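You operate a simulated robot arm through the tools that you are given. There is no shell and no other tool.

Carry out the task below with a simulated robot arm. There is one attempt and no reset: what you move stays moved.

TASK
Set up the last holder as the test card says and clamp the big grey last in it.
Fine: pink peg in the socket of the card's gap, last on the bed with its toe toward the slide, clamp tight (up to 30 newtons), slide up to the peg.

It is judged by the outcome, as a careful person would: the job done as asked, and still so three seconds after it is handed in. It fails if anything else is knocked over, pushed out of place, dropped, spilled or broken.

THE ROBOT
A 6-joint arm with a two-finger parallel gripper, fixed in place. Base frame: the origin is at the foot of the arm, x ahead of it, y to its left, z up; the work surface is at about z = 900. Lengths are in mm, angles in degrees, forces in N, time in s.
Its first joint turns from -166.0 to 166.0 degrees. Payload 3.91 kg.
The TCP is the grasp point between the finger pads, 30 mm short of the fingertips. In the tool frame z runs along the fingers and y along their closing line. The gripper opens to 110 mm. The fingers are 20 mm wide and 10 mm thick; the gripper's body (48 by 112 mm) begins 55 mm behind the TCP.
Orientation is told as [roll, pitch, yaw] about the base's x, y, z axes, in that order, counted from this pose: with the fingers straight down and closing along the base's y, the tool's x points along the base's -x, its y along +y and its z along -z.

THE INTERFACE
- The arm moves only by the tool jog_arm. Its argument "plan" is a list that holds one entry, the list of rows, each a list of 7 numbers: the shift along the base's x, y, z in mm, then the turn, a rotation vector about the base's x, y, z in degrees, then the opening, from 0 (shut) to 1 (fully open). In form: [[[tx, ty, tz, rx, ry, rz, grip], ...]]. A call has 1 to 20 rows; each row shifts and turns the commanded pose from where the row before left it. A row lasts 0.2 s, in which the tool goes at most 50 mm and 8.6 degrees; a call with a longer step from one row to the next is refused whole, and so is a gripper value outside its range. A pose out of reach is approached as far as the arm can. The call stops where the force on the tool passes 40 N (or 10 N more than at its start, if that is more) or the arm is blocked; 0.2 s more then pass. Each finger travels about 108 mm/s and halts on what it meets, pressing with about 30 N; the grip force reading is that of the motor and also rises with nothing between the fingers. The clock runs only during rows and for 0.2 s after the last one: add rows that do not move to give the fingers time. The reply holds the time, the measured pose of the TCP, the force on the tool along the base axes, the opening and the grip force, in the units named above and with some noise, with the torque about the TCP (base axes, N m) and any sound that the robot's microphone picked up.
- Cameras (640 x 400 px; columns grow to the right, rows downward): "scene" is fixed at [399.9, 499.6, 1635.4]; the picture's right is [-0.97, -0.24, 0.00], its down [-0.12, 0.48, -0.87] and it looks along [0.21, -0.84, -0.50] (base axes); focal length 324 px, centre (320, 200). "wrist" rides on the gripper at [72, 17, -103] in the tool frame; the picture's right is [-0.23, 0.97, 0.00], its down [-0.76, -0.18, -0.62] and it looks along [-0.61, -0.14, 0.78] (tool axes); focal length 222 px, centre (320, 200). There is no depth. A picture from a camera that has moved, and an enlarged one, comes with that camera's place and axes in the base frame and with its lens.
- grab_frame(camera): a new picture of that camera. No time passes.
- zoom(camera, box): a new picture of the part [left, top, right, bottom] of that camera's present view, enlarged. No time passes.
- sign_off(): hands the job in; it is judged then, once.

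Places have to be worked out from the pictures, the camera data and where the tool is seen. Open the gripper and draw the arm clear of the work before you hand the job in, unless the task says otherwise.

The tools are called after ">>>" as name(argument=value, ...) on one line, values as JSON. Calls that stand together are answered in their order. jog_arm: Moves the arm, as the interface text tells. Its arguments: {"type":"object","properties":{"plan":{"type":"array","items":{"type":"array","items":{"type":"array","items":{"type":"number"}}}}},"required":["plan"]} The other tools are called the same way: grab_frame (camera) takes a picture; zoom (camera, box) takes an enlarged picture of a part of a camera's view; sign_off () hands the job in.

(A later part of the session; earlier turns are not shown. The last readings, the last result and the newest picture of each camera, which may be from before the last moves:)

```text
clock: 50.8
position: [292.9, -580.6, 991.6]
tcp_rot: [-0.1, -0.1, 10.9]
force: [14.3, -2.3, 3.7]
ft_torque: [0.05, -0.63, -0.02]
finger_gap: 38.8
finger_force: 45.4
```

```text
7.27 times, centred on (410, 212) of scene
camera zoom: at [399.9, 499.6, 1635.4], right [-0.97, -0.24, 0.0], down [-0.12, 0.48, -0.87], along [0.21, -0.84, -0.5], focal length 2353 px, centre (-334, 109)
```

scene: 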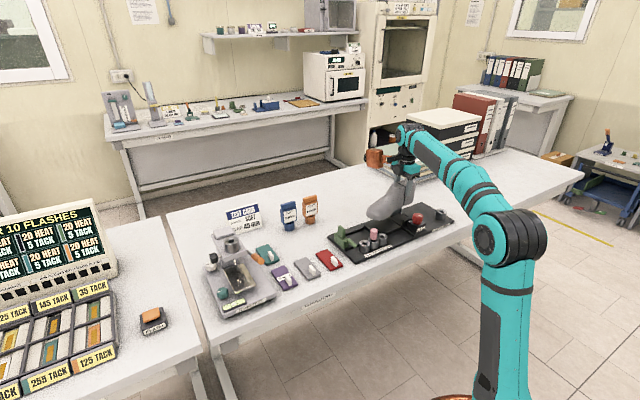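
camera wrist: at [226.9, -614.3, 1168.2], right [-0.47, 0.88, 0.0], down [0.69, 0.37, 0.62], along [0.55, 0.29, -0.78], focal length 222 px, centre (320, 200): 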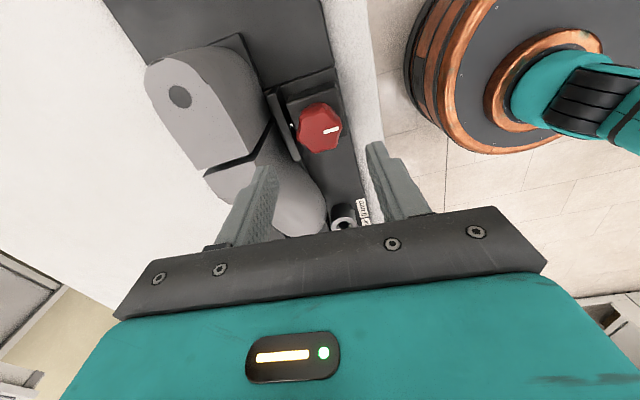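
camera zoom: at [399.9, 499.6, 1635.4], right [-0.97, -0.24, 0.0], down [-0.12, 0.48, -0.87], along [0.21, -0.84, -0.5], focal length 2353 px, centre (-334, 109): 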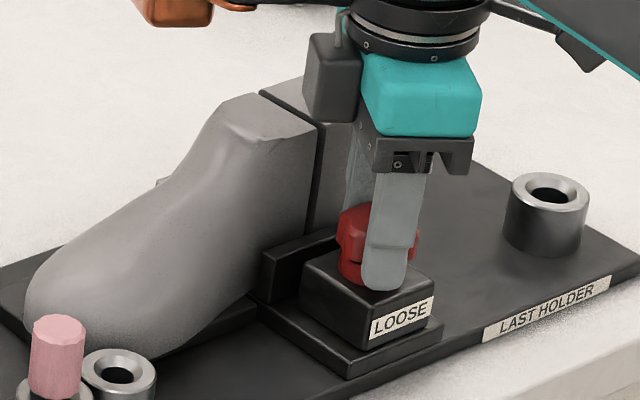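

The knob turns with the gripper and the jaw has started to advance, and the label still reads LOOSE. I'll relax the side load a little and keep turning clockwise.

>>> jog_arm(plan=[[[0.7, 0, 0, 0, 0, -6, 0.2], [0, 0, 0, 0, 0, -6, 0.2], [0, 0, 0, 0, 0, -6, 0.2], [0, 0, 0, 0, 0, -6, 0.2], [0, 0, 0, 0, 0, -6, 0.2], [0, 0, 0, 0, 0, -6, 0.2], [0, 0, 0, 0, 0, -6, 0.2], [0, 0, 0, 0, 0, -6, 0.2], [0, 0, 0, 0, 0, 0, 0.2]]])

>>> zoom(camera="wrist", box=[200, 80, 440, 230])

>>> zoom(camera="scene", box=[375, 185, 445, 240])

```text
clock: 52.2
position: [291.9, -581.1, 991.6]
tcp_rot: [-0.1, -0.1, -24.5]
force: [3.9, -18.0, -0.4]
ft_torque: [0.56, 0.46, 0.0]
finger_gap: 38.8
finger_force: 44.7
stopped in row 7: the force on the tool passed its limit at 41 N (the readings are from after the stop); the commanded pose is now the measured one
```

```text
2.67 times, centred on (320, 155) of wrist
camera zoom: at [234.7, -535.9, 1095.2], right [0.61, 0.79, 0.0], down [0.62, -0.47, 0.62], along [0.49, -0.38, -0.78], focal length 592 px, centre (320, 320)
```

zoom: 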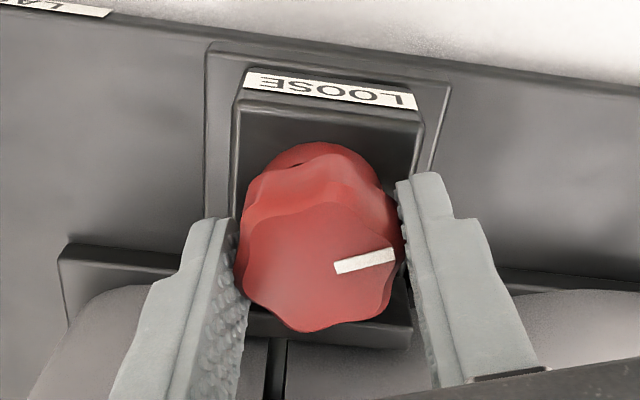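

```text
7.27 times, centred on (410, 212) of scene
camera zoom: at [399.9, 499.6, 1635.4], right [-0.97, -0.24, 0.0], down [-0.12, 0.48, -0.87], along [0.21, -0.84, -0.5], focal length 2353 px, centre (-334, 109)
```

zoom: 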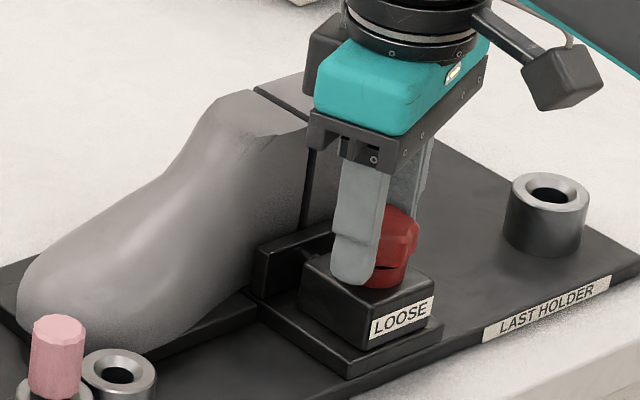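

The call stopped on side load because the knob sits slightly off the tool's turning axis, but the knob has turned 65° and the jaw has begun pushing the last. I'll relax along the measured force and continue in smaller turns.

>>> jog_arm(plan=[[[0.2, -0.8, 0, 0, 0, 0, 0.2], [0, 0, 0, 0, 0, 0, 0.2]]])

```text
clock: 52.8
position: [293.1, -580.5, 991.4]
tcp_rot: [-0.3, 0.0, -24.5]
force: [-8.6, -16.7, -10.4]
ft_torque: [-0.6, -0.48, 0.02]
finger_gap: 38.7
finger_force: 44.7
```

Residual side loads remain from the re-based pose, so I'll open the fingers to release them. The three views give the knob axis as about (292.4, -580.9), and I'll re-centre on that.

>>> jog_arm(plan=[[[0, 0, 0, 0, 0, 0, 0.45], [0, 0, 0, 0, 0, 0, 0.5], [0, 0, 0, 0, 0, 0, 0.5]]])

>>> jog_arm(plan=[[[0, 0, 0, 0, 0, 0, 0.5]]])

>>> jog_arm(plan=[[[0, 0, 0, 0, 0, 0, 0.5]]])

>>> zoom(camera="wrist", box=[200, 80, 440, 230])

>>> zoom(camera="scene", box=[355, 185, 435, 245])

```text
clock: 53.6
position: [293.4, -581.4, 991.8]
tcp_rot: [-0.1, -0.1, -24.5]
force: [0.1, -0.7, 0.3]
ft_torque: [0.01, 0.0, -0.02]
finger_gap: 54.7
finger_force: 0.0
```

```text
clock: 54.0
position: [294.3, -580.3, 992.2]
tcp_rot: [-0.2, -0.1, -24.4]
force: [-1.0, -0.1, -0.3]
ft_torque: [-0.02, 0.0, 0.0]
finger_gap: 55.0
finger_force: 0.0
```

```text
clock: 54.4
position: [294.2, -580.5, 992.1]
tcp_rot: [-0.2, 0.0, -24.4]
force: [-0.4, 0.4, 0.0]
ft_torque: [0.02, 0.03, 0.01]
finger_gap: 55.2
finger_force: 0.1
```

```text
2.67 times, centred on (320, 155) of wrist
camera zoom: at [235.6, -535.0, 1095.9], right [0.61, 0.79, 0.0], down [0.62, -0.47, 0.62], along [0.49, -0.38, -0.78], focal length 592 px, centre (320, 320)
```

zoom: 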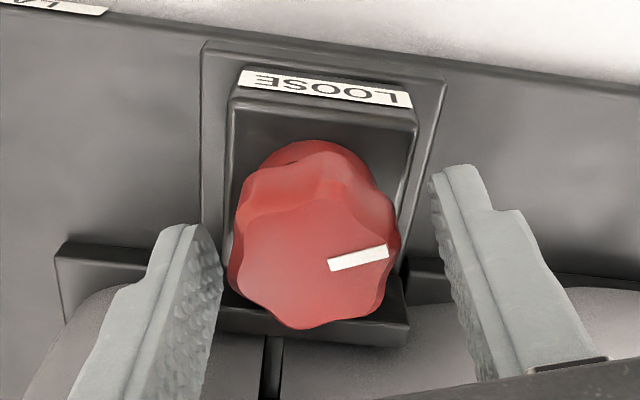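

```text
6.67 times, centred on (395, 215) of scene
camera zoom: at [399.9, 499.6, 1635.4], right [-0.97, -0.24, 0.0], down [-0.12, 0.48, -0.87], along [0.21, -0.84, -0.5], focal length 2157 px, centre (-180, 100)
```

zoom: 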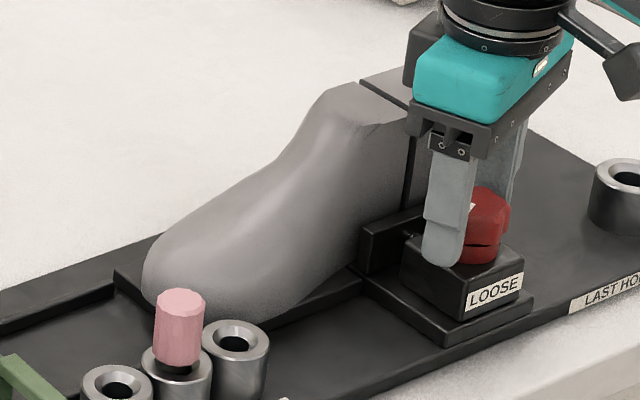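

The last has shifted slightly toward the fixed jaw, as expected, and LOOSE is still shown. I'll re-centre by (-1.9, -0.4), close again, and check the load.

>>> jog_arm(plan=[[[-1.9, -0.4, 0, 0, 0, 0, 0.5], [0, 0, 0, 0, 0, 0, 0.4], [0, 0, 0, 0, 0, 0, 0.2], [0, 0, 0, 0, 0, 0, 0.2], [0, 0, 0, 0, 0, 0, 0.2]]])

```text
clock: 55.6
position: [291.0, -580.5, 991.8]
tcp_rot: [-0.2, -0.1, -24.5]
force: [0.8, 11.4, -3.5]
ft_torque: [0.62, -0.09, -0.02]
finger_gap: 38.5
finger_force: 45.4
```

There's about 11 N along the closing line. I'll shift 0.5 mm that way and turn 15° more.

>>> jog_arm(plan=[[[0.2, 0.5, 0, 0, 0, 0, 0.2], [0, 0, 0, 0, 0, -5, 0.2], [0, 0, 0, 0, 0, -5, 0.2], [0, 0, 0, 0, 0, -5, 0.2], [0, 0, 0, 0, 0, 0, 0.2]]])

>>> zoom(camera="scene", box=[355, 185, 435, 245])

```text
clock: 56.8
position: [291.9, -580.7, 992.1]
tcp_rot: [-0.2, 0.0, -39.5]
force: [1.0, 17.2, -29.2]
ft_torque: [-0.02, -0.62, -0.04]
finger_gap: 38.7
finger_force: 45.4
```

```text
6.67 times, centred on (395, 215) of scene
camera zoom: at [399.9, 499.6, 1635.4], right [-0.97, -0.24, 0.0], down [-0.12, 0.48, -0.87], along [0.21, -0.84, -0.5], focal length 2157 px, centre (-180, 100)
```

zoom: 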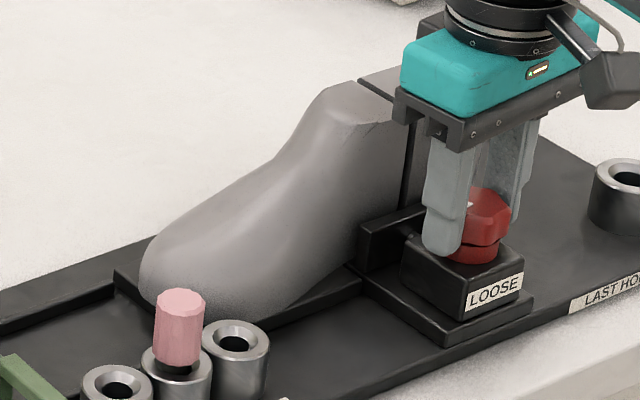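

The side load is now 17 N in y and -29 N in z, which is only arm-path mismatch. I'll correct with a small (0, +0.8, -1.4) move and read again.

>>> jog_arm(plan=[[[0, 0.8, -1.4, 0, 0, 0, 0.2], [0, 0, 0, 0, 0, 0, 0.2]]])

```text
clock: 57.4
position: [292.2, -581.6, 991.9]
tcp_rot: [-0.3, -0.1, -39.4]
force: [8.9, 4.3, -4.7]
ft_torque: [0.99, 0.44, -0.02]
finger_gap: 38.6
finger_force: 45.0
```

Loads are down. I'll continue with another 15° turn plus a small correction.

>>> jog_arm(plan=[[[0.4, 0.2, -0.2, 0, 0, -5, 0.2], [0, 0, 0, 0, 0, -5, 0.2], [0, 0, 0, 0, 0, -5, 0.2], [0, 0, 0, 0, 0, 0, 0.2]]])

>>> zoom(camera="scene", box=[355, 185, 435, 245])

>>> zoom(camera="wrist", box=[200, 80, 440, 230])

```text
clock: 58.6
position: [290.7, -580.5, 990.9]
tcp_rot: [-0.1, -0.1, -54.5]
force: [9.3, -2.7, 2.3]
ft_torque: [0.78, 0.36, 0.01]
finger_gap: 38.7
finger_force: 45.2
stopped in row 4: the force on the tool passed its limit at 41 N (the readings are from after the stop); the commanded pose is now the measured one
```

```text
6.67 times, centred on (395, 215) of scene
camera zoom: at [399.9, 499.6, 1635.4], right [-0.97, -0.24, 0.0], down [-0.12, 0.48, -0.87], along [0.21, -0.84, -0.5], focal length 2157 px, centre (-180, 100)
```

zoom: 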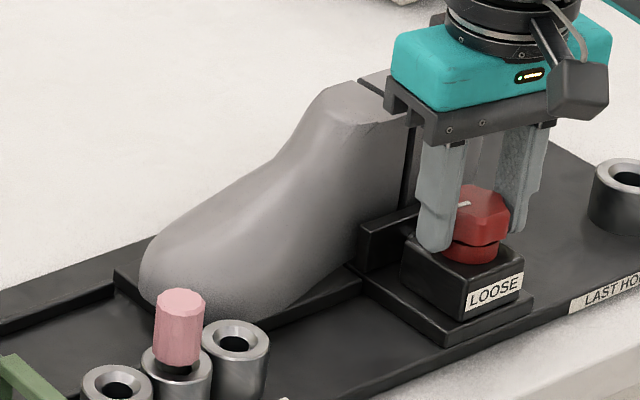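

```text
2.67 times, centred on (320, 155) of wrist
camera zoom: at [263.8, -511.4, 1094.7], right [0.92, 0.38, 0.0], down [0.3, -0.72, 0.63], along [0.24, -0.58, -0.78], focal length 592 px, centre (320, 320)
```

zoom: 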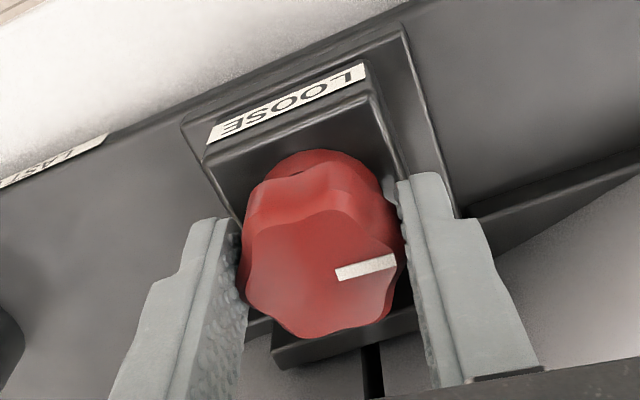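

The knob has turned about 95° and the jaw has advanced about 9 mm; the label is still LOOSE. I'm now centred within about 0.5 mm, so I'll continue in 10° steps with force checks.

>>> jog_arm(plan=[[[0.3, -0.1, 0.1, 0, 0, -5, 0.2], [0, 0, 0, 0, 0, -5, 0.2], [0, 0, 0, 0, 0, 0, 0.2]]])

```text
clock: 59.4
position: [291.8, -580.5, 991.3]
tcp_rot: [-0.1, -0.2, -64.5]
force: [7.7, 0.5, -13.0]
ft_torque: [-0.79, -0.76, 0.01]
finger_gap: 38.6
finger_force: 44.8
```

The loads are moderate, so I'll continue turning with a small correction downward and in x.

>>> jog_arm(plan=[[[0.3, 0, -0.5, 0, 0, -5, 0.2], [0, 0, 0, 0, 0, -5, 0.2], [0, 0, 0, 0, 0, 0, 0.2]]])

>>> zoom(camera="scene", box=[355, 185, 435, 245])

```text
clock: 60.2
position: [292.1, -580.8, 991.3]
tcp_rot: [-0.3, -0.1, -74.5]
force: [1.7, 7.5, -21.2]
ft_torque: [0.28, -0.13, -0.02]
finger_gap: 38.6
finger_force: 45.3
```

```text
6.67 times, centred on (395, 215) of scene
camera zoom: at [399.9, 499.6, 1635.4], right [-0.97, -0.24, 0.0], down [-0.12, 0.48, -0.87], along [0.21, -0.84, -0.5], focal length 2157 px, centre (-180, 100)
```

zoom: 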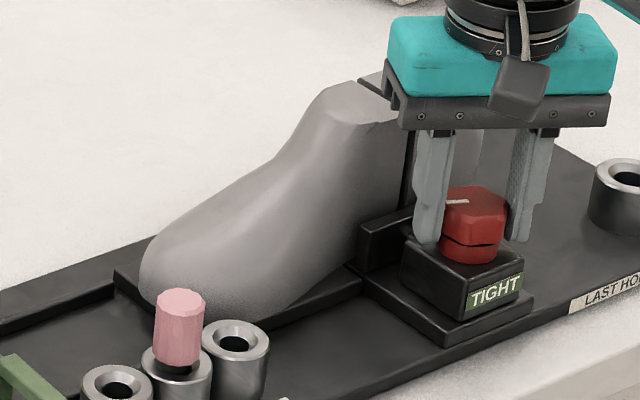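

The label has changed to a green TIGHT. I'll look closely at the label, jaws and last before letting go.

>>> zoom(camera="scene", box=[400, 215, 430, 238])

>>> zoom(camera="wrist", box=[200, 60, 440, 210])

```text
16.00 times, centred on (415, 226) of scene
camera zoom: at [399.9, 499.6, 1635.4], right [-0.97, -0.24, 0.0], down [-0.12, 0.48, -0.87], along [0.21, -0.84, -0.5], focal length 5176 px, centre (-1200, -224)
```

zoom: 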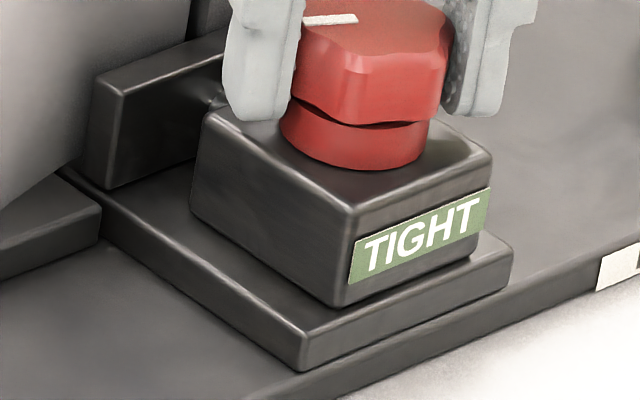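

```text
2.67 times, centred on (320, 135) of wrist
camera zoom: at [289.5, -506.1, 1094.9], right [1.0, 0.04, 0.0], down [0.03, -0.78, 0.63], along [0.02, -0.63, -0.78], focal length 592 px, centre (320, 373)
```

zoom: 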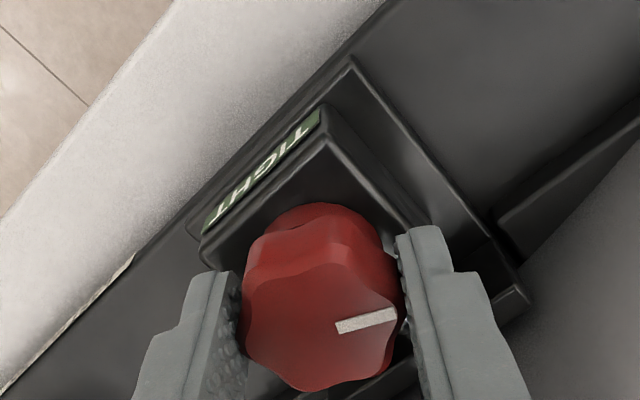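

The clamp reads TIGHT, so I'll stop turning. I'll relax the load, open the fingers, and check the label stays TIGHT.

>>> jog_arm(plan=[[[0, 0.3, -1, 0, 0, 0, 0.2], [0, 0, 0, 0, 0, 0, 0.4], [0, 0, 0, 0, 0, 0, 0.5], [0, 0, 0, 0, 0, 0, 0.5], [0, 0, 0, 0, 0, 0, 0.5]]])

>>> zoom(camera="scene", box=[355, 185, 435, 245])

>>> zoom(camera="wrist", box=[200, 60, 440, 210])

```text
clock: 61.4
position: [291.2, -581.5, 990.6]
tcp_rot: [-0.2, -0.3, -74.6]
force: [-0.4, -0.1, 0.2]
ft_torque: [0.03, 0.0, 0.02]
finger_gap: 55.1
finger_force: 0.1
```

```text
6.67 times, centred on (395, 215) of scene
camera zoom: at [399.9, 499.6, 1635.4], right [-0.97, -0.24, 0.0], down [-0.12, 0.48, -0.87], along [0.21, -0.84, -0.5], focal length 2157 px, centre (-180, 100)
```

zoom: 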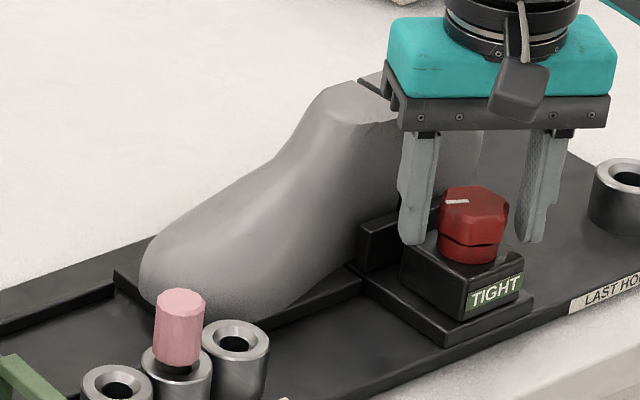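

```text
2.67 times, centred on (320, 135) of wrist
camera zoom: at [289.6, -506.1, 1094.0], right [1.0, 0.04, 0.0], down [0.03, -0.78, 0.63], along [0.02, -0.63, -0.78], focal length 592 px, centre (320, 373)
```

zoom: 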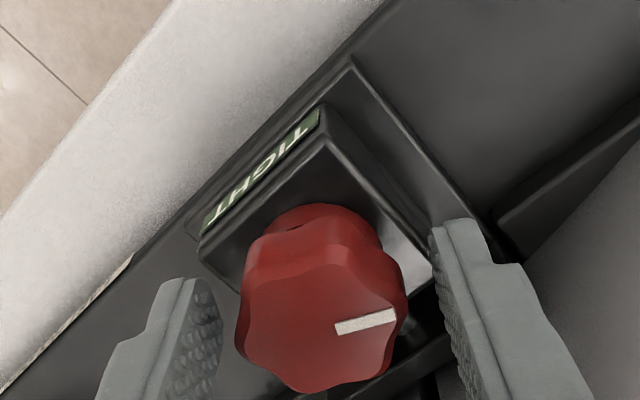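

It stays TIGHT with the knob free. I'll rise straight up and inspect the clamped last from above.

>>> jog_arm(plan=[[[0, 0, 20, 0, 0, 0, 0.5], [0, 0, 40, 0, 0, 0, 0.5], [0, 0, 40, 0, 0, 0, 0.5], [0, 0, 40, 0, 0, 0, 0.5], [0, 0, 30, 0, 0, 0, 0.5], [0, 0, 0, 0, 0, 0, 0.5]]])

>>> grab_frame(camera="wrist")

>>> zoom(camera="scene", box=[335, 185, 435, 255])

```text
clock: 62.8
position: [292.1, -580.2, 1160.6]
tcp_rot: [-0.2, -0.2, -74.5]
force: [-0.9, -0.1, 0.0]
ft_torque: [-0.03, -0.01, -0.01]
finger_gap: 54.9
finger_force: 0.0
```

```text
taken
camera wrist: at [290.0, -505.5, 1264.5], right [1.0, 0.04, 0.0], down [0.03, -0.78, 0.63], along [0.02, -0.63, -0.78], focal length 222 px, centre (320, 200)
```

wrist: 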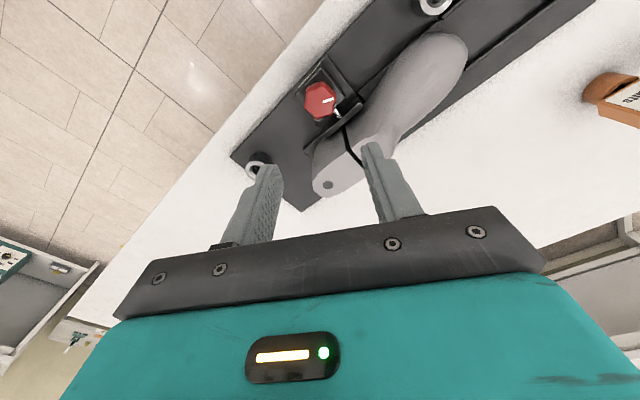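

```text
5.71 times, centred on (385, 220) of scene
camera zoom: at [399.9, 499.6, 1635.4], right [-0.97, -0.24, 0.0], down [-0.12, 0.48, -0.87], along [0.21, -0.84, -0.5], focal length 1848 px, centre (-51, 86)
```

zoom: 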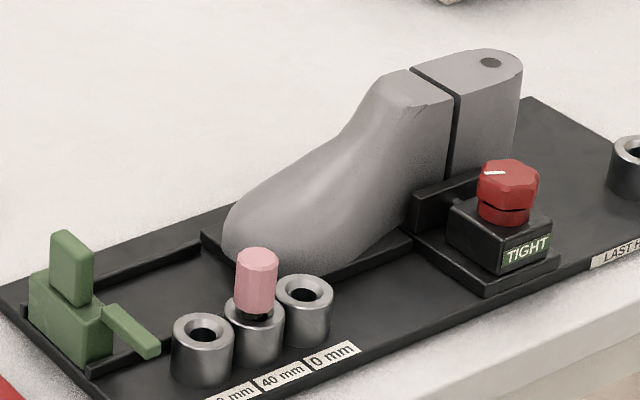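

The last is clamped and the label holds at TIGHT. Next is the slide: I'll move above it and turn the tool to -45° so the fingers close along the slide's travel.

>>> jog_arm(plan=[[[36, 21, 0, 0, 0, 4.2, 0.6], [36, 21, 0, 0, 0, 4.2, 0.7], [36, 21, -8, 0, 0, 4.2, 0.7], [36, 21, -8, 0, 0, 4.2, 0.7], [36, 21, -8, 0, 0, 4.2, 0.7], [36, 21, -8, 0, 0, 4.2, 0.7], [36, 21, -8, 0, 0, 4.3, 0.7], [0, 0, 0, 0, 0, 0, 0.7], [0, 0, 0, 0, 0, 0, 0.7]]])

>>> grab_frame(camera="wrist")

>>> zoom(camera="scene", box=[325, 215, 385, 265])

```text
clock: 64.8
position: [545.1, -433.7, 1120.6]
tcp_rot: [-0.2, -0.1, -44.9]
force: [-0.4, -1.0, 0.1]
ft_torque: [-0.01, -0.02, -0.02]
finger_gap: 77.0
finger_force: 0.1
```

```text
taken
camera wrist: at [505.7, -370.9, 1224.3], right [0.85, 0.53, 0.0], down [0.41, -0.66, 0.63], along [0.33, -0.53, -0.78], focal length 222 px, centre (320, 200)
```

wrist: 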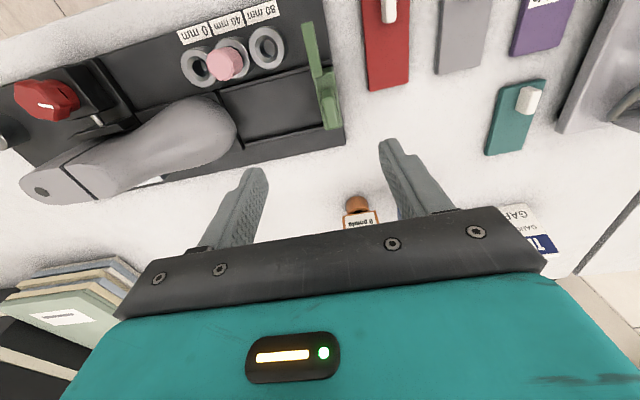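

```text
8.00 times, centred on (355, 240) of scene
camera zoom: at [399.9, 499.6, 1635.4], right [-0.97, -0.24, 0.0], down [-0.12, 0.48, -0.87], along [0.21, -0.84, -0.5], focal length 2588 px, centre (40, -120)
```

zoom: 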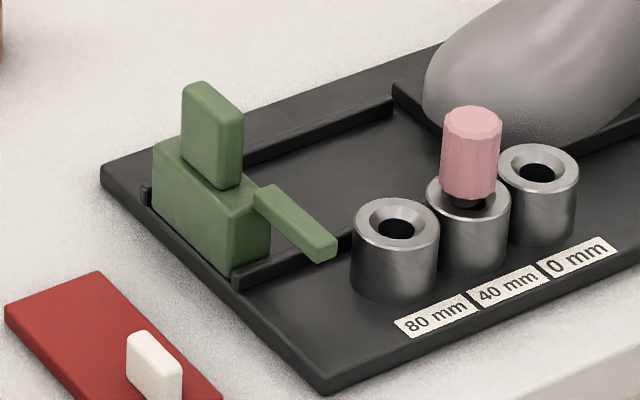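

The slide, its handle and arm are in view. I'll zoom to measure them.

>>> zoom(camera="wrist", box=[180, 0, 380, 150])

```text
2.67 times, centred on (280, 75) of wrist
camera zoom: at [505.7, -370.9, 1224.3], right [0.85, 0.53, 0.0], down [0.41, -0.66, 0.63], along [0.33, -0.53, -0.78], focal length 592 px, centre (427, 533)
```

zoom: 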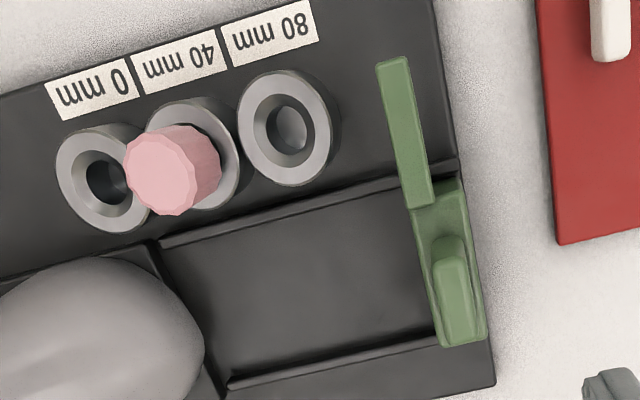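

The handle is at about (556, -427), top near z 990 and 13 mm thick along the travel. The arm's front edge at e ≈ 76.5 has about 69 mm to go to the peg. Before descending I'll check the scene for clearance around the wrist.

>>> grab_frame(camera="scene")

>>> zoom(camera="scene", box=[260, 130, 420, 260])

```text
taken
```

scene: 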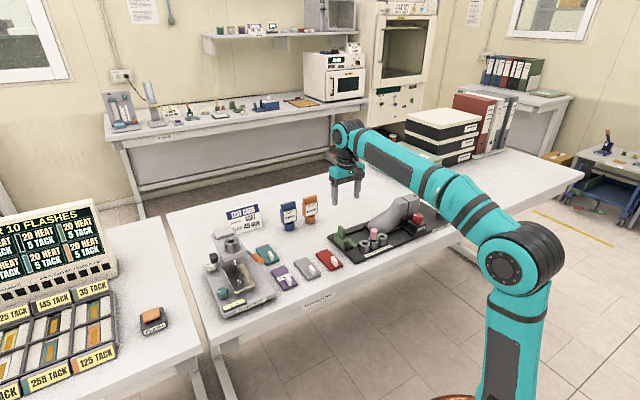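

```text
3.08 times, centred on (340, 195) of scene
camera zoom: at [399.9, 499.6, 1635.4], right [-0.97, -0.24, 0.0], down [-0.12, 0.48, -0.87], along [0.21, -0.84, -0.5], focal length 995 px, centre (258, 215)
```

zoom: 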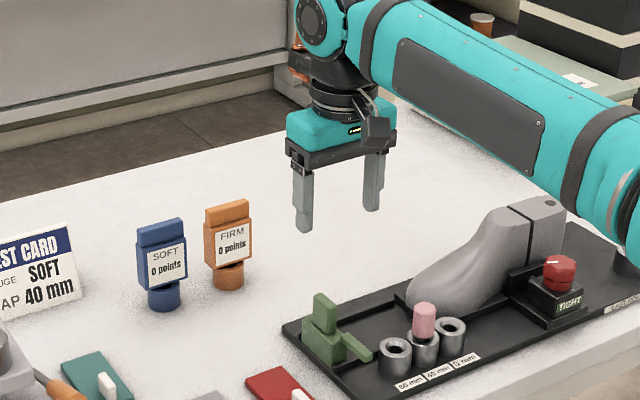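

At this yaw the wrist's copper box hangs on the far side, close to the FIRM gauge. I'll turn to +45° instead, which puts it over open table, and grip the handle across its width.

>>> jog_arm(plan=[[[0, 0, 0, 0, 0, 8.2, 0.7], [0, 0, 0, 0, 0, 8.2, 0.7], [0, 0, 0, 0, 0, 8.2, 0.7], [0, 0, 0, 0, 0, 8.2, 0.7], [0, 0, 0, 0, 0, 8.2, 0.7], [0, 0, 0, 0, 0, 8.2, 0.7], [0, 0, 0, 0, 0, 8.2, 0.7], [0, 0, 0, 0, 0, 8.2, 0.7], [0, 0, 0, 0, 0, 8.2, 0.7], [0, 0, 0, 0, 0, 8.2, 0.7], [0, 0, 0, 0, 0, 8, 0.7], [0, 0, 0, 0, 0, 0, 0.7], [0, 0, 0, 0, 0, 0, 0.7]]])

>>> grab_frame(camera="wrist")

>>> zoom(camera="scene", box=[260, 130, 420, 260])

```text
clock: 67.6
position: [543.4, -434.5, 1118.5]
tcp_rot: [-0.2, -0.1, 45.1]
force: [-0.1, 0.0, -0.3]
ft_torque: [0.02, 0.0, -0.01]
finger_gap: 76.9
finger_force: 0.2
```

```text
taken
camera wrist: at [479.9, -473.4, 1222.8], right [-0.53, 0.85, 0.0], down [0.66, 0.41, 0.63], along [0.53, 0.33, -0.78], focal length 222 px, centre (320, 200)
```

wrist: 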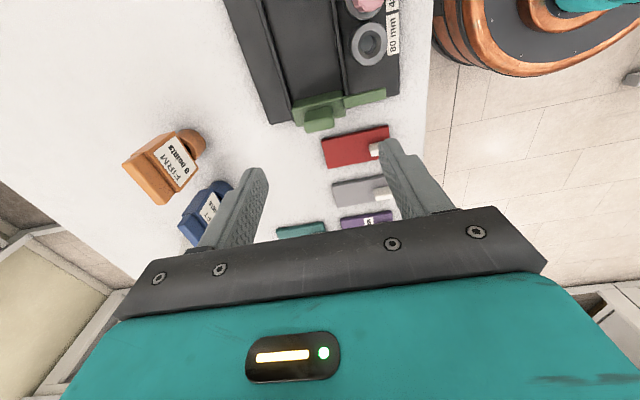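

```text
3.08 times, centred on (340, 195) of scene
camera zoom: at [399.9, 499.6, 1635.4], right [-0.97, -0.24, 0.0], down [-0.12, 0.48, -0.87], along [0.21, -0.84, -0.5], focal length 995 px, centre (258, 215)
```

zoom: 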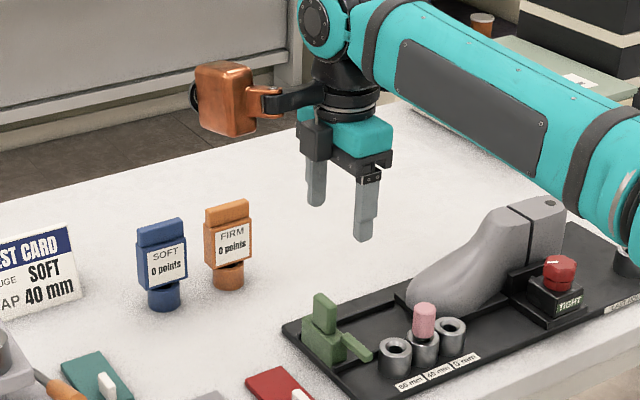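

The box now hangs over clear table. I'll zoom to place the handle in this view.

>>> zoom(camera="wrist", box=[240, 60, 400, 160])

```text
4.00 times, centred on (320, 110) of wrist
camera zoom: at [479.9, -473.4, 1222.8], right [-0.53, 0.85, 0.0], down [0.66, 0.41, 0.63], along [0.53, 0.33, -0.78], focal length 888 px, centre (320, 560)
```

zoom: 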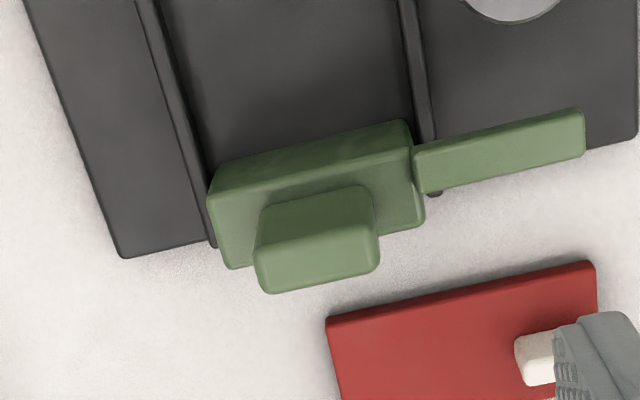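

The handle centre is at about (554.5, -427.5), n-width about 32 mm, top near z 985. I'll narrow the fingers to about 50 mm and descend around it, keeping the tips above the slide's body and arm.

>>> jog_arm(plan=[[[6, 3.6, -30, 0, 0, 0, 0.5], [5.6, 3.5, -30, 0, 0, 0, 0.46], [0, 0, -30, 0, 0, 0, 0.46], [0, 0, -20, 0, 0, 0, 0.46], [0, 0, -10, 0, 0, 0, 0.46], [0, 0, 0, 0, 0, 0, 0.46], [0, 0, 0, 0, 0, 0, 0.46]]])

>>> zoom(camera="wrist", box=[200, 80, 440, 230])

>>> zoom(camera="scene", box=[310, 190, 390, 260])

```text
clock: 69.2
position: [555.2, -425.6, 997.7]
tcp_rot: [-0.1, -0.2, 45.0]
force: [0.6, 0.2, 0.0]
ft_torque: [0.01, -0.01, 0.03]
finger_gap: 50.8
finger_force: 0.2
```

```text
2.67 times, centred on (320, 155) of wrist
camera zoom: at [492.2, -466.3, 1102.3], right [-0.53, 0.85, 0.0], down [0.66, 0.41, 0.63], along [0.53, 0.33, -0.78], focal length 592 px, centre (320, 320)
```

zoom: 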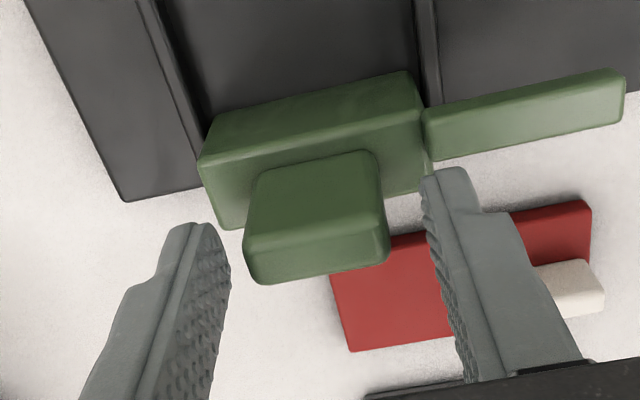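

```text
5.71 times, centred on (350, 225) of scene
camera zoom: at [399.9, 499.6, 1635.4], right [-0.97, -0.24, 0.0], down [-0.12, 0.48, -0.87], along [0.21, -0.84, -0.5], focal length 1848 px, centre (149, 57)
```

zoom: 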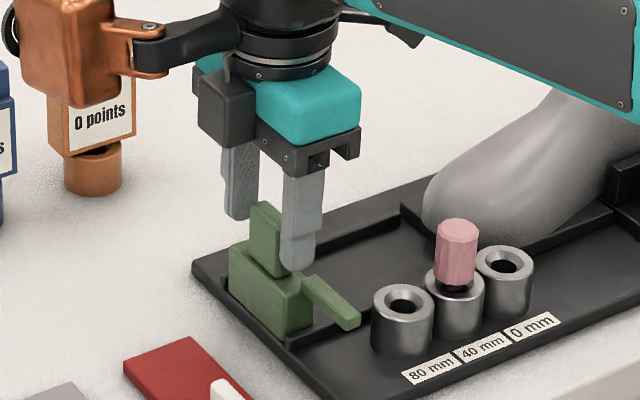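

The handle is centred between the fingers. I'll lower 7 mm and close on it.

>>> jog_arm(plan=[[[0, 0, -7, 0, 0, 0, 0.46], [0, 0, 0, 0, 0, 0, 0.35], [0, 0, 0, 0, 0, 0, 0.2], [0, 0, 0, 0, 0, 0, 0.15], [0, 0, 0, 0, 0, 0, 0.15]]])

>>> zoom(camera="wrist", box=[200, 80, 440, 230])

>>> zoom(camera="scene", box=[310, 190, 390, 260])

```text
clock: 70.4
position: [555.4, -427.0, 992.4]
tcp_rot: [-0.2, -0.2, 45.0]
force: [7.9, -7.3, 5.8]
ft_torque: [0.59, 0.75, 0.11]
finger_gap: 33.9
finger_force: 45.2
```

```text
2.67 times, centred on (320, 155) of wrist
camera zoom: at [492.2, -466.6, 1096.2], right [-0.53, 0.85, 0.0], down [0.66, 0.41, 0.63], along [0.53, 0.33, -0.78], focal length 592 px, centre (320, 320)
```

zoom: 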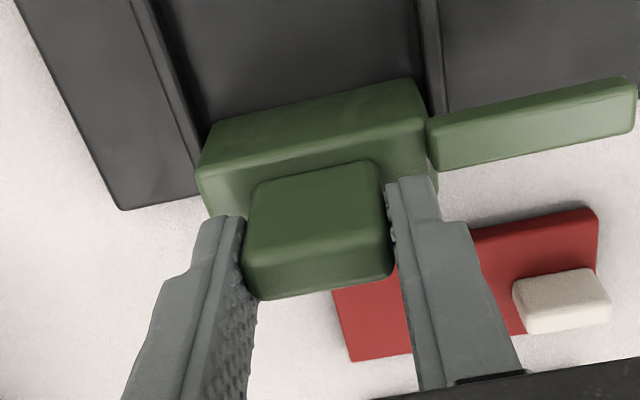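

```text
5.71 times, centred on (350, 225) of scene
camera zoom: at [399.9, 499.6, 1635.4], right [-0.97, -0.24, 0.0], down [-0.12, 0.48, -0.87], along [0.21, -0.84, -0.5], focal length 1848 px, centre (149, 57)
```

zoom: 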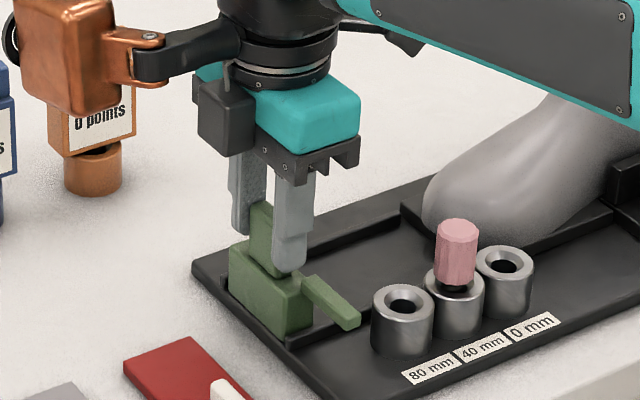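

The handle is gripped at 34 mm. I'll ease the 10 N side load and draw the slide a first 14 mm toward the peg to feel its drag.

>>> jog_arm(plan=[[[0.4, -0.4, 0, 0, 0, 0, 0.15], [-3.5, -3.5, 0, 0, 0, 0, 0.15], [-3.5, -3.5, 0, 0, 0, 0, 0.15], [-3.5, -3.5, 0, 0, 0, 0, 0.15], [0, 0, 0, 0, 0, 0, 0.15]]])

>>> zoom(camera="scene", box=[310, 190, 390, 260])

```text
clock: 71.6
position: [546.5, -437.8, 992.9]
tcp_rot: [-0.3, -0.2, 45.1]
force: [20.3, -17.3, 19.6]
ft_torque: [0.33, 0.12, 0.23]
finger_gap: 34.1
finger_force: 45.4
```

```text
5.71 times, centred on (350, 225) of scene
camera zoom: at [399.9, 499.6, 1635.4], right [-0.97, -0.24, 0.0], down [-0.12, 0.48, -0.87], along [0.21, -0.84, -0.5], focal length 1848 px, centre (149, 57)
```

zoom: 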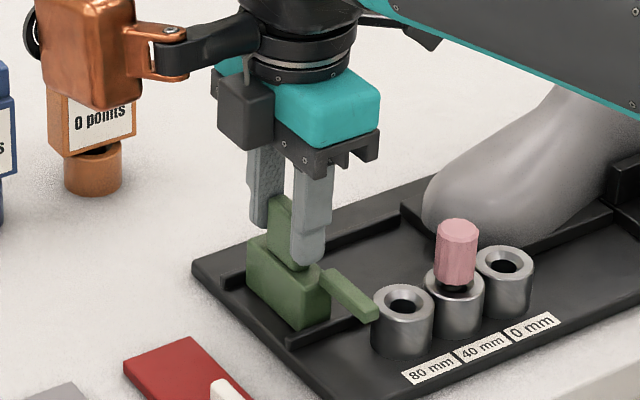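

The slide moves freely, with little drag along its travel, but there's a 27 N side load. I'll apply a small correction and see how it responds.

>>> jog_arm(plan=[[[0.6, -0.6, 0.8, 0, 0, 0, 0.15], [0, 0, 0, 0, 0, 0, 0.15]]])

```text
clock: 72.2
position: [545.7, -437.5, 992.1]
tcp_rot: [-0.2, -0.2, 45.0]
force: [15.4, -14.2, 15.3]
ft_torque: [0.57, 0.32, 0.1]
finger_gap: 33.8
finger_force: 45.4
```

The load responds at about 7 N/mm, so I'll correct another 2 mm sideways and 1.5 mm up to unload the handle.

>>> jog_arm(plan=[[[1.4, -1.4, 1.5, 0, 0, 0, 0.15], [0, 0, 0, 0, 0, 0, 0.15]]])

```text
clock: 72.9
position: [546.3, -436.4, 992.2]
tcp_rot: [0.2, -0.2, 45.0]
force: [-15.6, 20.2, -7.5]
ft_torque: [-0.71, -0.85, 0.3]
finger_gap: 34.0
finger_force: 45.7
stopped in row 2: the force on the tool passed its limit at 44 N (the readings are from after the stop); the commanded pose is now the measured one
```

I over-corrected, so gripping this rail-guided handle is stiffer than needed. I'll let go, rise, close the fingers, and push the slide from behind instead.

>>> jog_arm(plan=[[[0, 0, 0, 0, 0, 0, 0.4], [0, 0, 0, 0, 0, 0, 0.46], [0, 0, 0, 0, 0, 0, 0.46], [0, 0, 30, 0, 0, 0, 0.46], [0, 0, 40, 0, 0, 0, 0.3], [0, 0, 0, 0, 0, 0, 0.0], [0, 0, 0, 0, 0, 0, 0.0]]])

>>> zoom(camera="wrist", box=[200, 60, 440, 210])

>>> zoom(camera="scene", box=[310, 190, 390, 260])

```text
clock: 74.5
position: [545.1, -435.5, 1060.4]
tcp_rot: [0.1, -0.2, 44.9]
force: [-0.6, -0.3, 0.0]
ft_torque: [-0.01, 0.03, 0.03]
finger_gap: 0.0
finger_force: 29.6
```

```text
2.67 times, centred on (320, 135) of wrist
camera zoom: at [483.0, -476.6, 1164.4], right [-0.53, 0.85, 0.0], down [0.66, 0.41, 0.63], along [0.53, 0.33, -0.78], focal length 592 px, centre (320, 373)
```

zoom: 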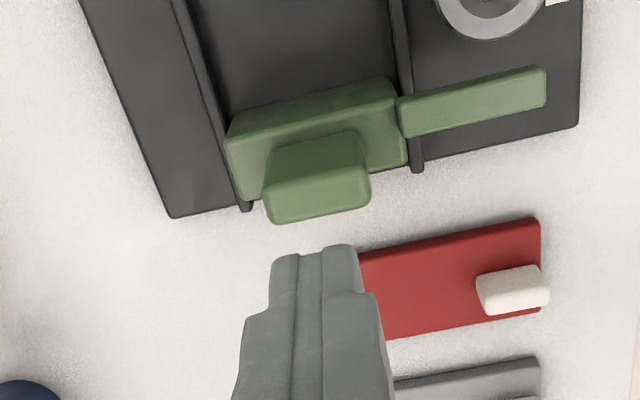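

```text
5.71 times, centred on (350, 225) of scene
camera zoom: at [399.9, 499.6, 1635.4], right [-0.97, -0.24, 0.0], down [-0.12, 0.48, -0.87], along [0.21, -0.84, -0.5], focal length 1848 px, centre (149, 57)
```

zoom: 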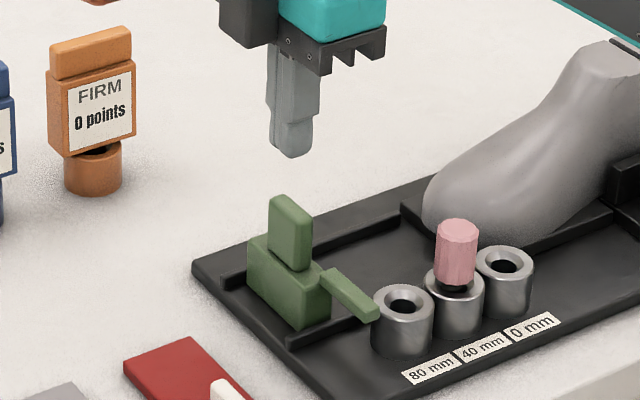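

The slide rests about 14 mm along, with its back near e ≈ 82. I'll go behind it to e ≈ 104 with the fingers closed and lower to push on its back face.

>>> jog_arm(plan=[[[10, 9, 0, 0, 0, 0, 0], [9.5, 9, 0, 0, 0, 0, 0], [0, 0, -30, 0, 0, 0, 0], [0, 0, -30, 0, 0, 0, 0], [0, 0, -20, 0, 0, 0, 0], [0, 0, -13, 0, 0, 0, 0], [0, 0, 0, 0, 0, 0, 0]]])

>>> zoom(camera="wrist", box=[200, 60, 440, 210])

>>> zoom(camera="scene", box=[310, 190, 390, 260])

```text
clock: 76.1
position: [565.8, -421.0, 969.7]
tcp_rot: [0.1, -0.3, 44.9]
force: [-0.9, 0.0, -0.6]
ft_torque: [0.02, 0.0, -0.01]
finger_gap: 0.4
finger_force: 30.0
```

```text
2.67 times, centred on (320, 135) of wrist
camera zoom: at [503.2, -459.9, 1073.4], right [-0.53, 0.85, 0.0], down [0.66, 0.41, 0.63], along [0.53, 0.33, -0.78], focal length 592 px, centre (320, 373)
```

zoom: 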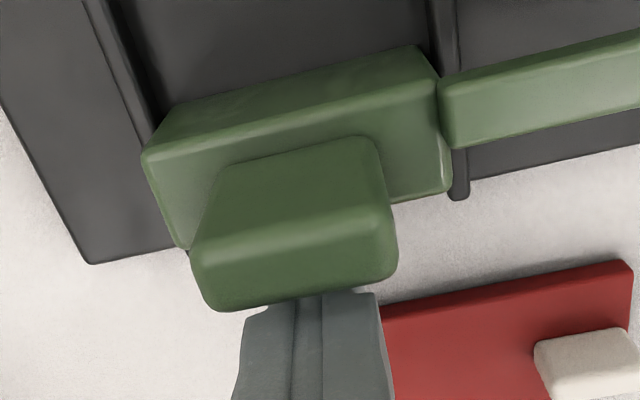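

```text
5.71 times, centred on (350, 225) of scene
camera zoom: at [399.9, 499.6, 1635.4], right [-0.97, -0.24, 0.0], down [-0.12, 0.48, -0.87], along [0.21, -0.84, -0.5], focal length 1848 px, centre (149, 57)
```

zoom: 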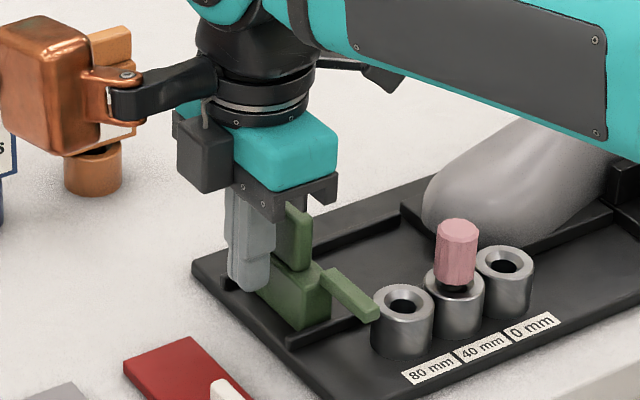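

The closed fingers are just behind the slide. I'll push along the slide's axis at a gentle pace for about 48 mm and check.

>>> jog_arm(plan=[[[-5, -3, 0, 0, 0, 0, 0], [-5.6, -5.6, 0, 0, 0, 0, 0], [-5.6, -5.6, 0, 0, 0, 0, 0], [-5.6, -5.6, 0, 0, 0, 0, 0], [-5.6, -5.6, 0, 0, 0, 0, 0], [-5.6, -5.6, 0, 0, 0, 0, 0], [0, 0, 0, 0, 0, 0, 0]]])

>>> zoom(camera="wrist", box=[200, 0, 520, 200])

>>> zoom(camera="scene", box=[310, 190, 390, 260])

```text
clock: 77.7
position: [531.3, -451.0, 970.6]
tcp_rot: [0.2, -0.3, 45.0]
force: [0.9, 0.8, 0.2]
ft_torque: [0.02, -0.02, 0.03]
finger_gap: 0.2
finger_force: 29.7
```

```text
2.00 times, centred on (360, 100) of wrist
camera zoom: at [469.4, -490.6, 1074.2], right [-0.53, 0.85, 0.0], down [0.66, 0.41, 0.63], along [0.53, 0.33, -0.78], focal length 444 px, centre (240, 400)
```

zoom: 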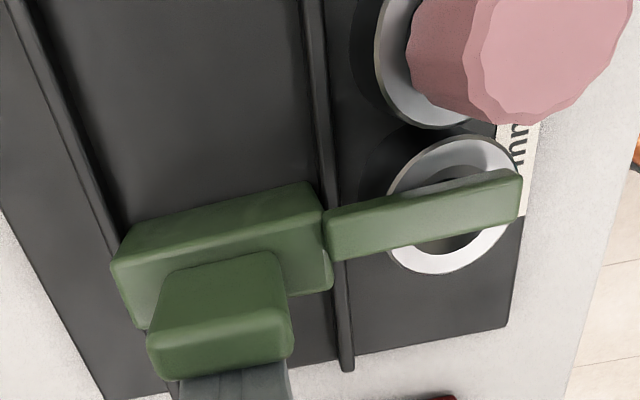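

```text
5.71 times, centred on (350, 225) of scene
camera zoom: at [399.9, 499.6, 1635.4], right [-0.97, -0.24, 0.0], down [-0.12, 0.48, -0.87], along [0.21, -0.84, -0.5], focal length 1848 px, centre (149, 57)
```

zoom: 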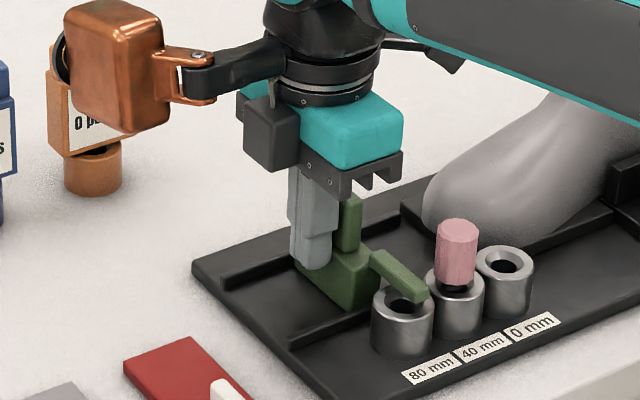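

The slide's arm passes over the 80 mm socket with almost no drag, and about 20 mm remain to the peg. I'll push 14 mm more slowly.

>>> jog_arm(plan=[[[-2.5, -2.5, 0, 0, 0, 0, 0], [-2.5, -2.5, 0, 0, 0, 0, 0], [-2.5, -2.5, 0, 0, 0, 0, 0], [-2.5, -2.5, 0, 0, 0, 0, 0], [0, 0, 0, 0, 0, 0, 0]]])

>>> zoom(camera="wrist", box=[200, 0, 520, 200])

>>> zoom(camera="scene", box=[340, 215, 390, 250])

```text
clock: 78.9
position: [522.3, -460.5, 969.1]
tcp_rot: [0.2, -0.2, 45.0]
force: [0.9, 0.3, 1.3]
ft_torque: [0.01, -0.05, 0.01]
finger_gap: 0.0
finger_force: 30.9
```

```text
2.00 times, centred on (360, 100) of wrist
camera zoom: at [459.6, -500.5, 1073.7], right [-0.53, 0.85, 0.0], down [0.66, 0.41, 0.63], along [0.53, 0.33, -0.78], focal length 444 px, centre (240, 400)
```

zoom: 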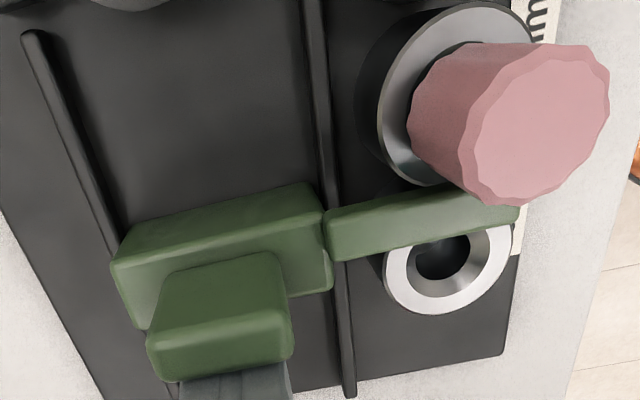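

```text
11.43 times, centred on (365, 232) of scene
camera zoom: at [399.9, 499.6, 1635.4], right [-0.97, -0.24, 0.0], down [-0.12, 0.48, -0.87], along [0.21, -0.84, -0.5], focal length 3697 px, centre (-194, -171)
```

zoom: 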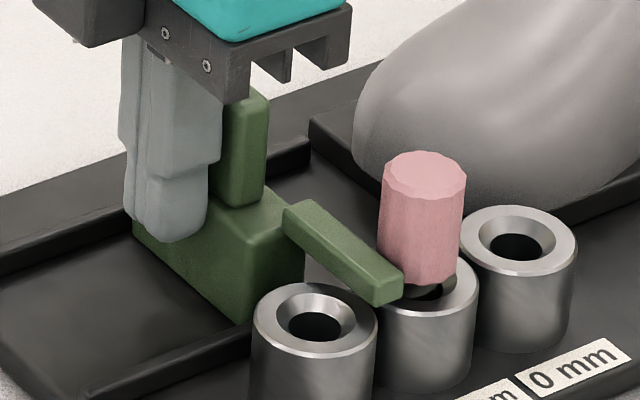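

The arm is now just a few millimetres short of the peg. I'll advance in 1.4 mm steps and watch the force.

>>> jog_arm(plan=[[[-1, -1, 0, 0, 0, 0, 0], [-1, -1, 0, 0, 0, 0, 0], [-1, -1, 0, 0, 0, 0, 0], [0, 0, 0, 0, 0, 0, 0]]])

>>> zoom(camera="scene", box=[340, 215, 390, 250])

>>> zoom(camera="wrist", box=[300, 40, 500, 160])

```text
clock: 79.9
position: [519.8, -464.4, 969.7]
tcp_rot: [0.3, -0.2, 45.1]
force: [2.8, 2.7, -1.8]
ft_torque: [0.07, 0.0, 0.0]
finger_gap: 0.0
finger_force: 30.4
```

```text
11.43 times, centred on (365, 232) of scene
camera zoom: at [399.9, 499.6, 1635.4], right [-0.97, -0.24, 0.0], down [-0.12, 0.48, -0.87], along [0.21, -0.84, -0.5], focal length 3697 px, centre (-194, -171)
```

zoom: 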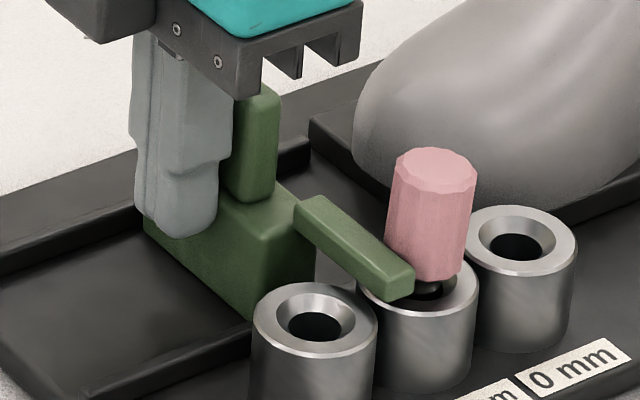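

```text
3.20 times, centred on (400, 100) of wrist
camera zoom: at [456.8, -503.8, 1073.4], right [-0.53, 0.85, 0.0], down [0.66, 0.41, 0.63], along [0.53, 0.33, -0.78], focal length 711 px, centre (64, 520)
```

zoom: 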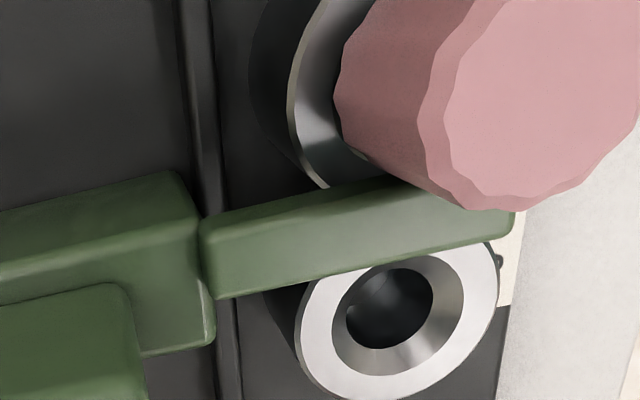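

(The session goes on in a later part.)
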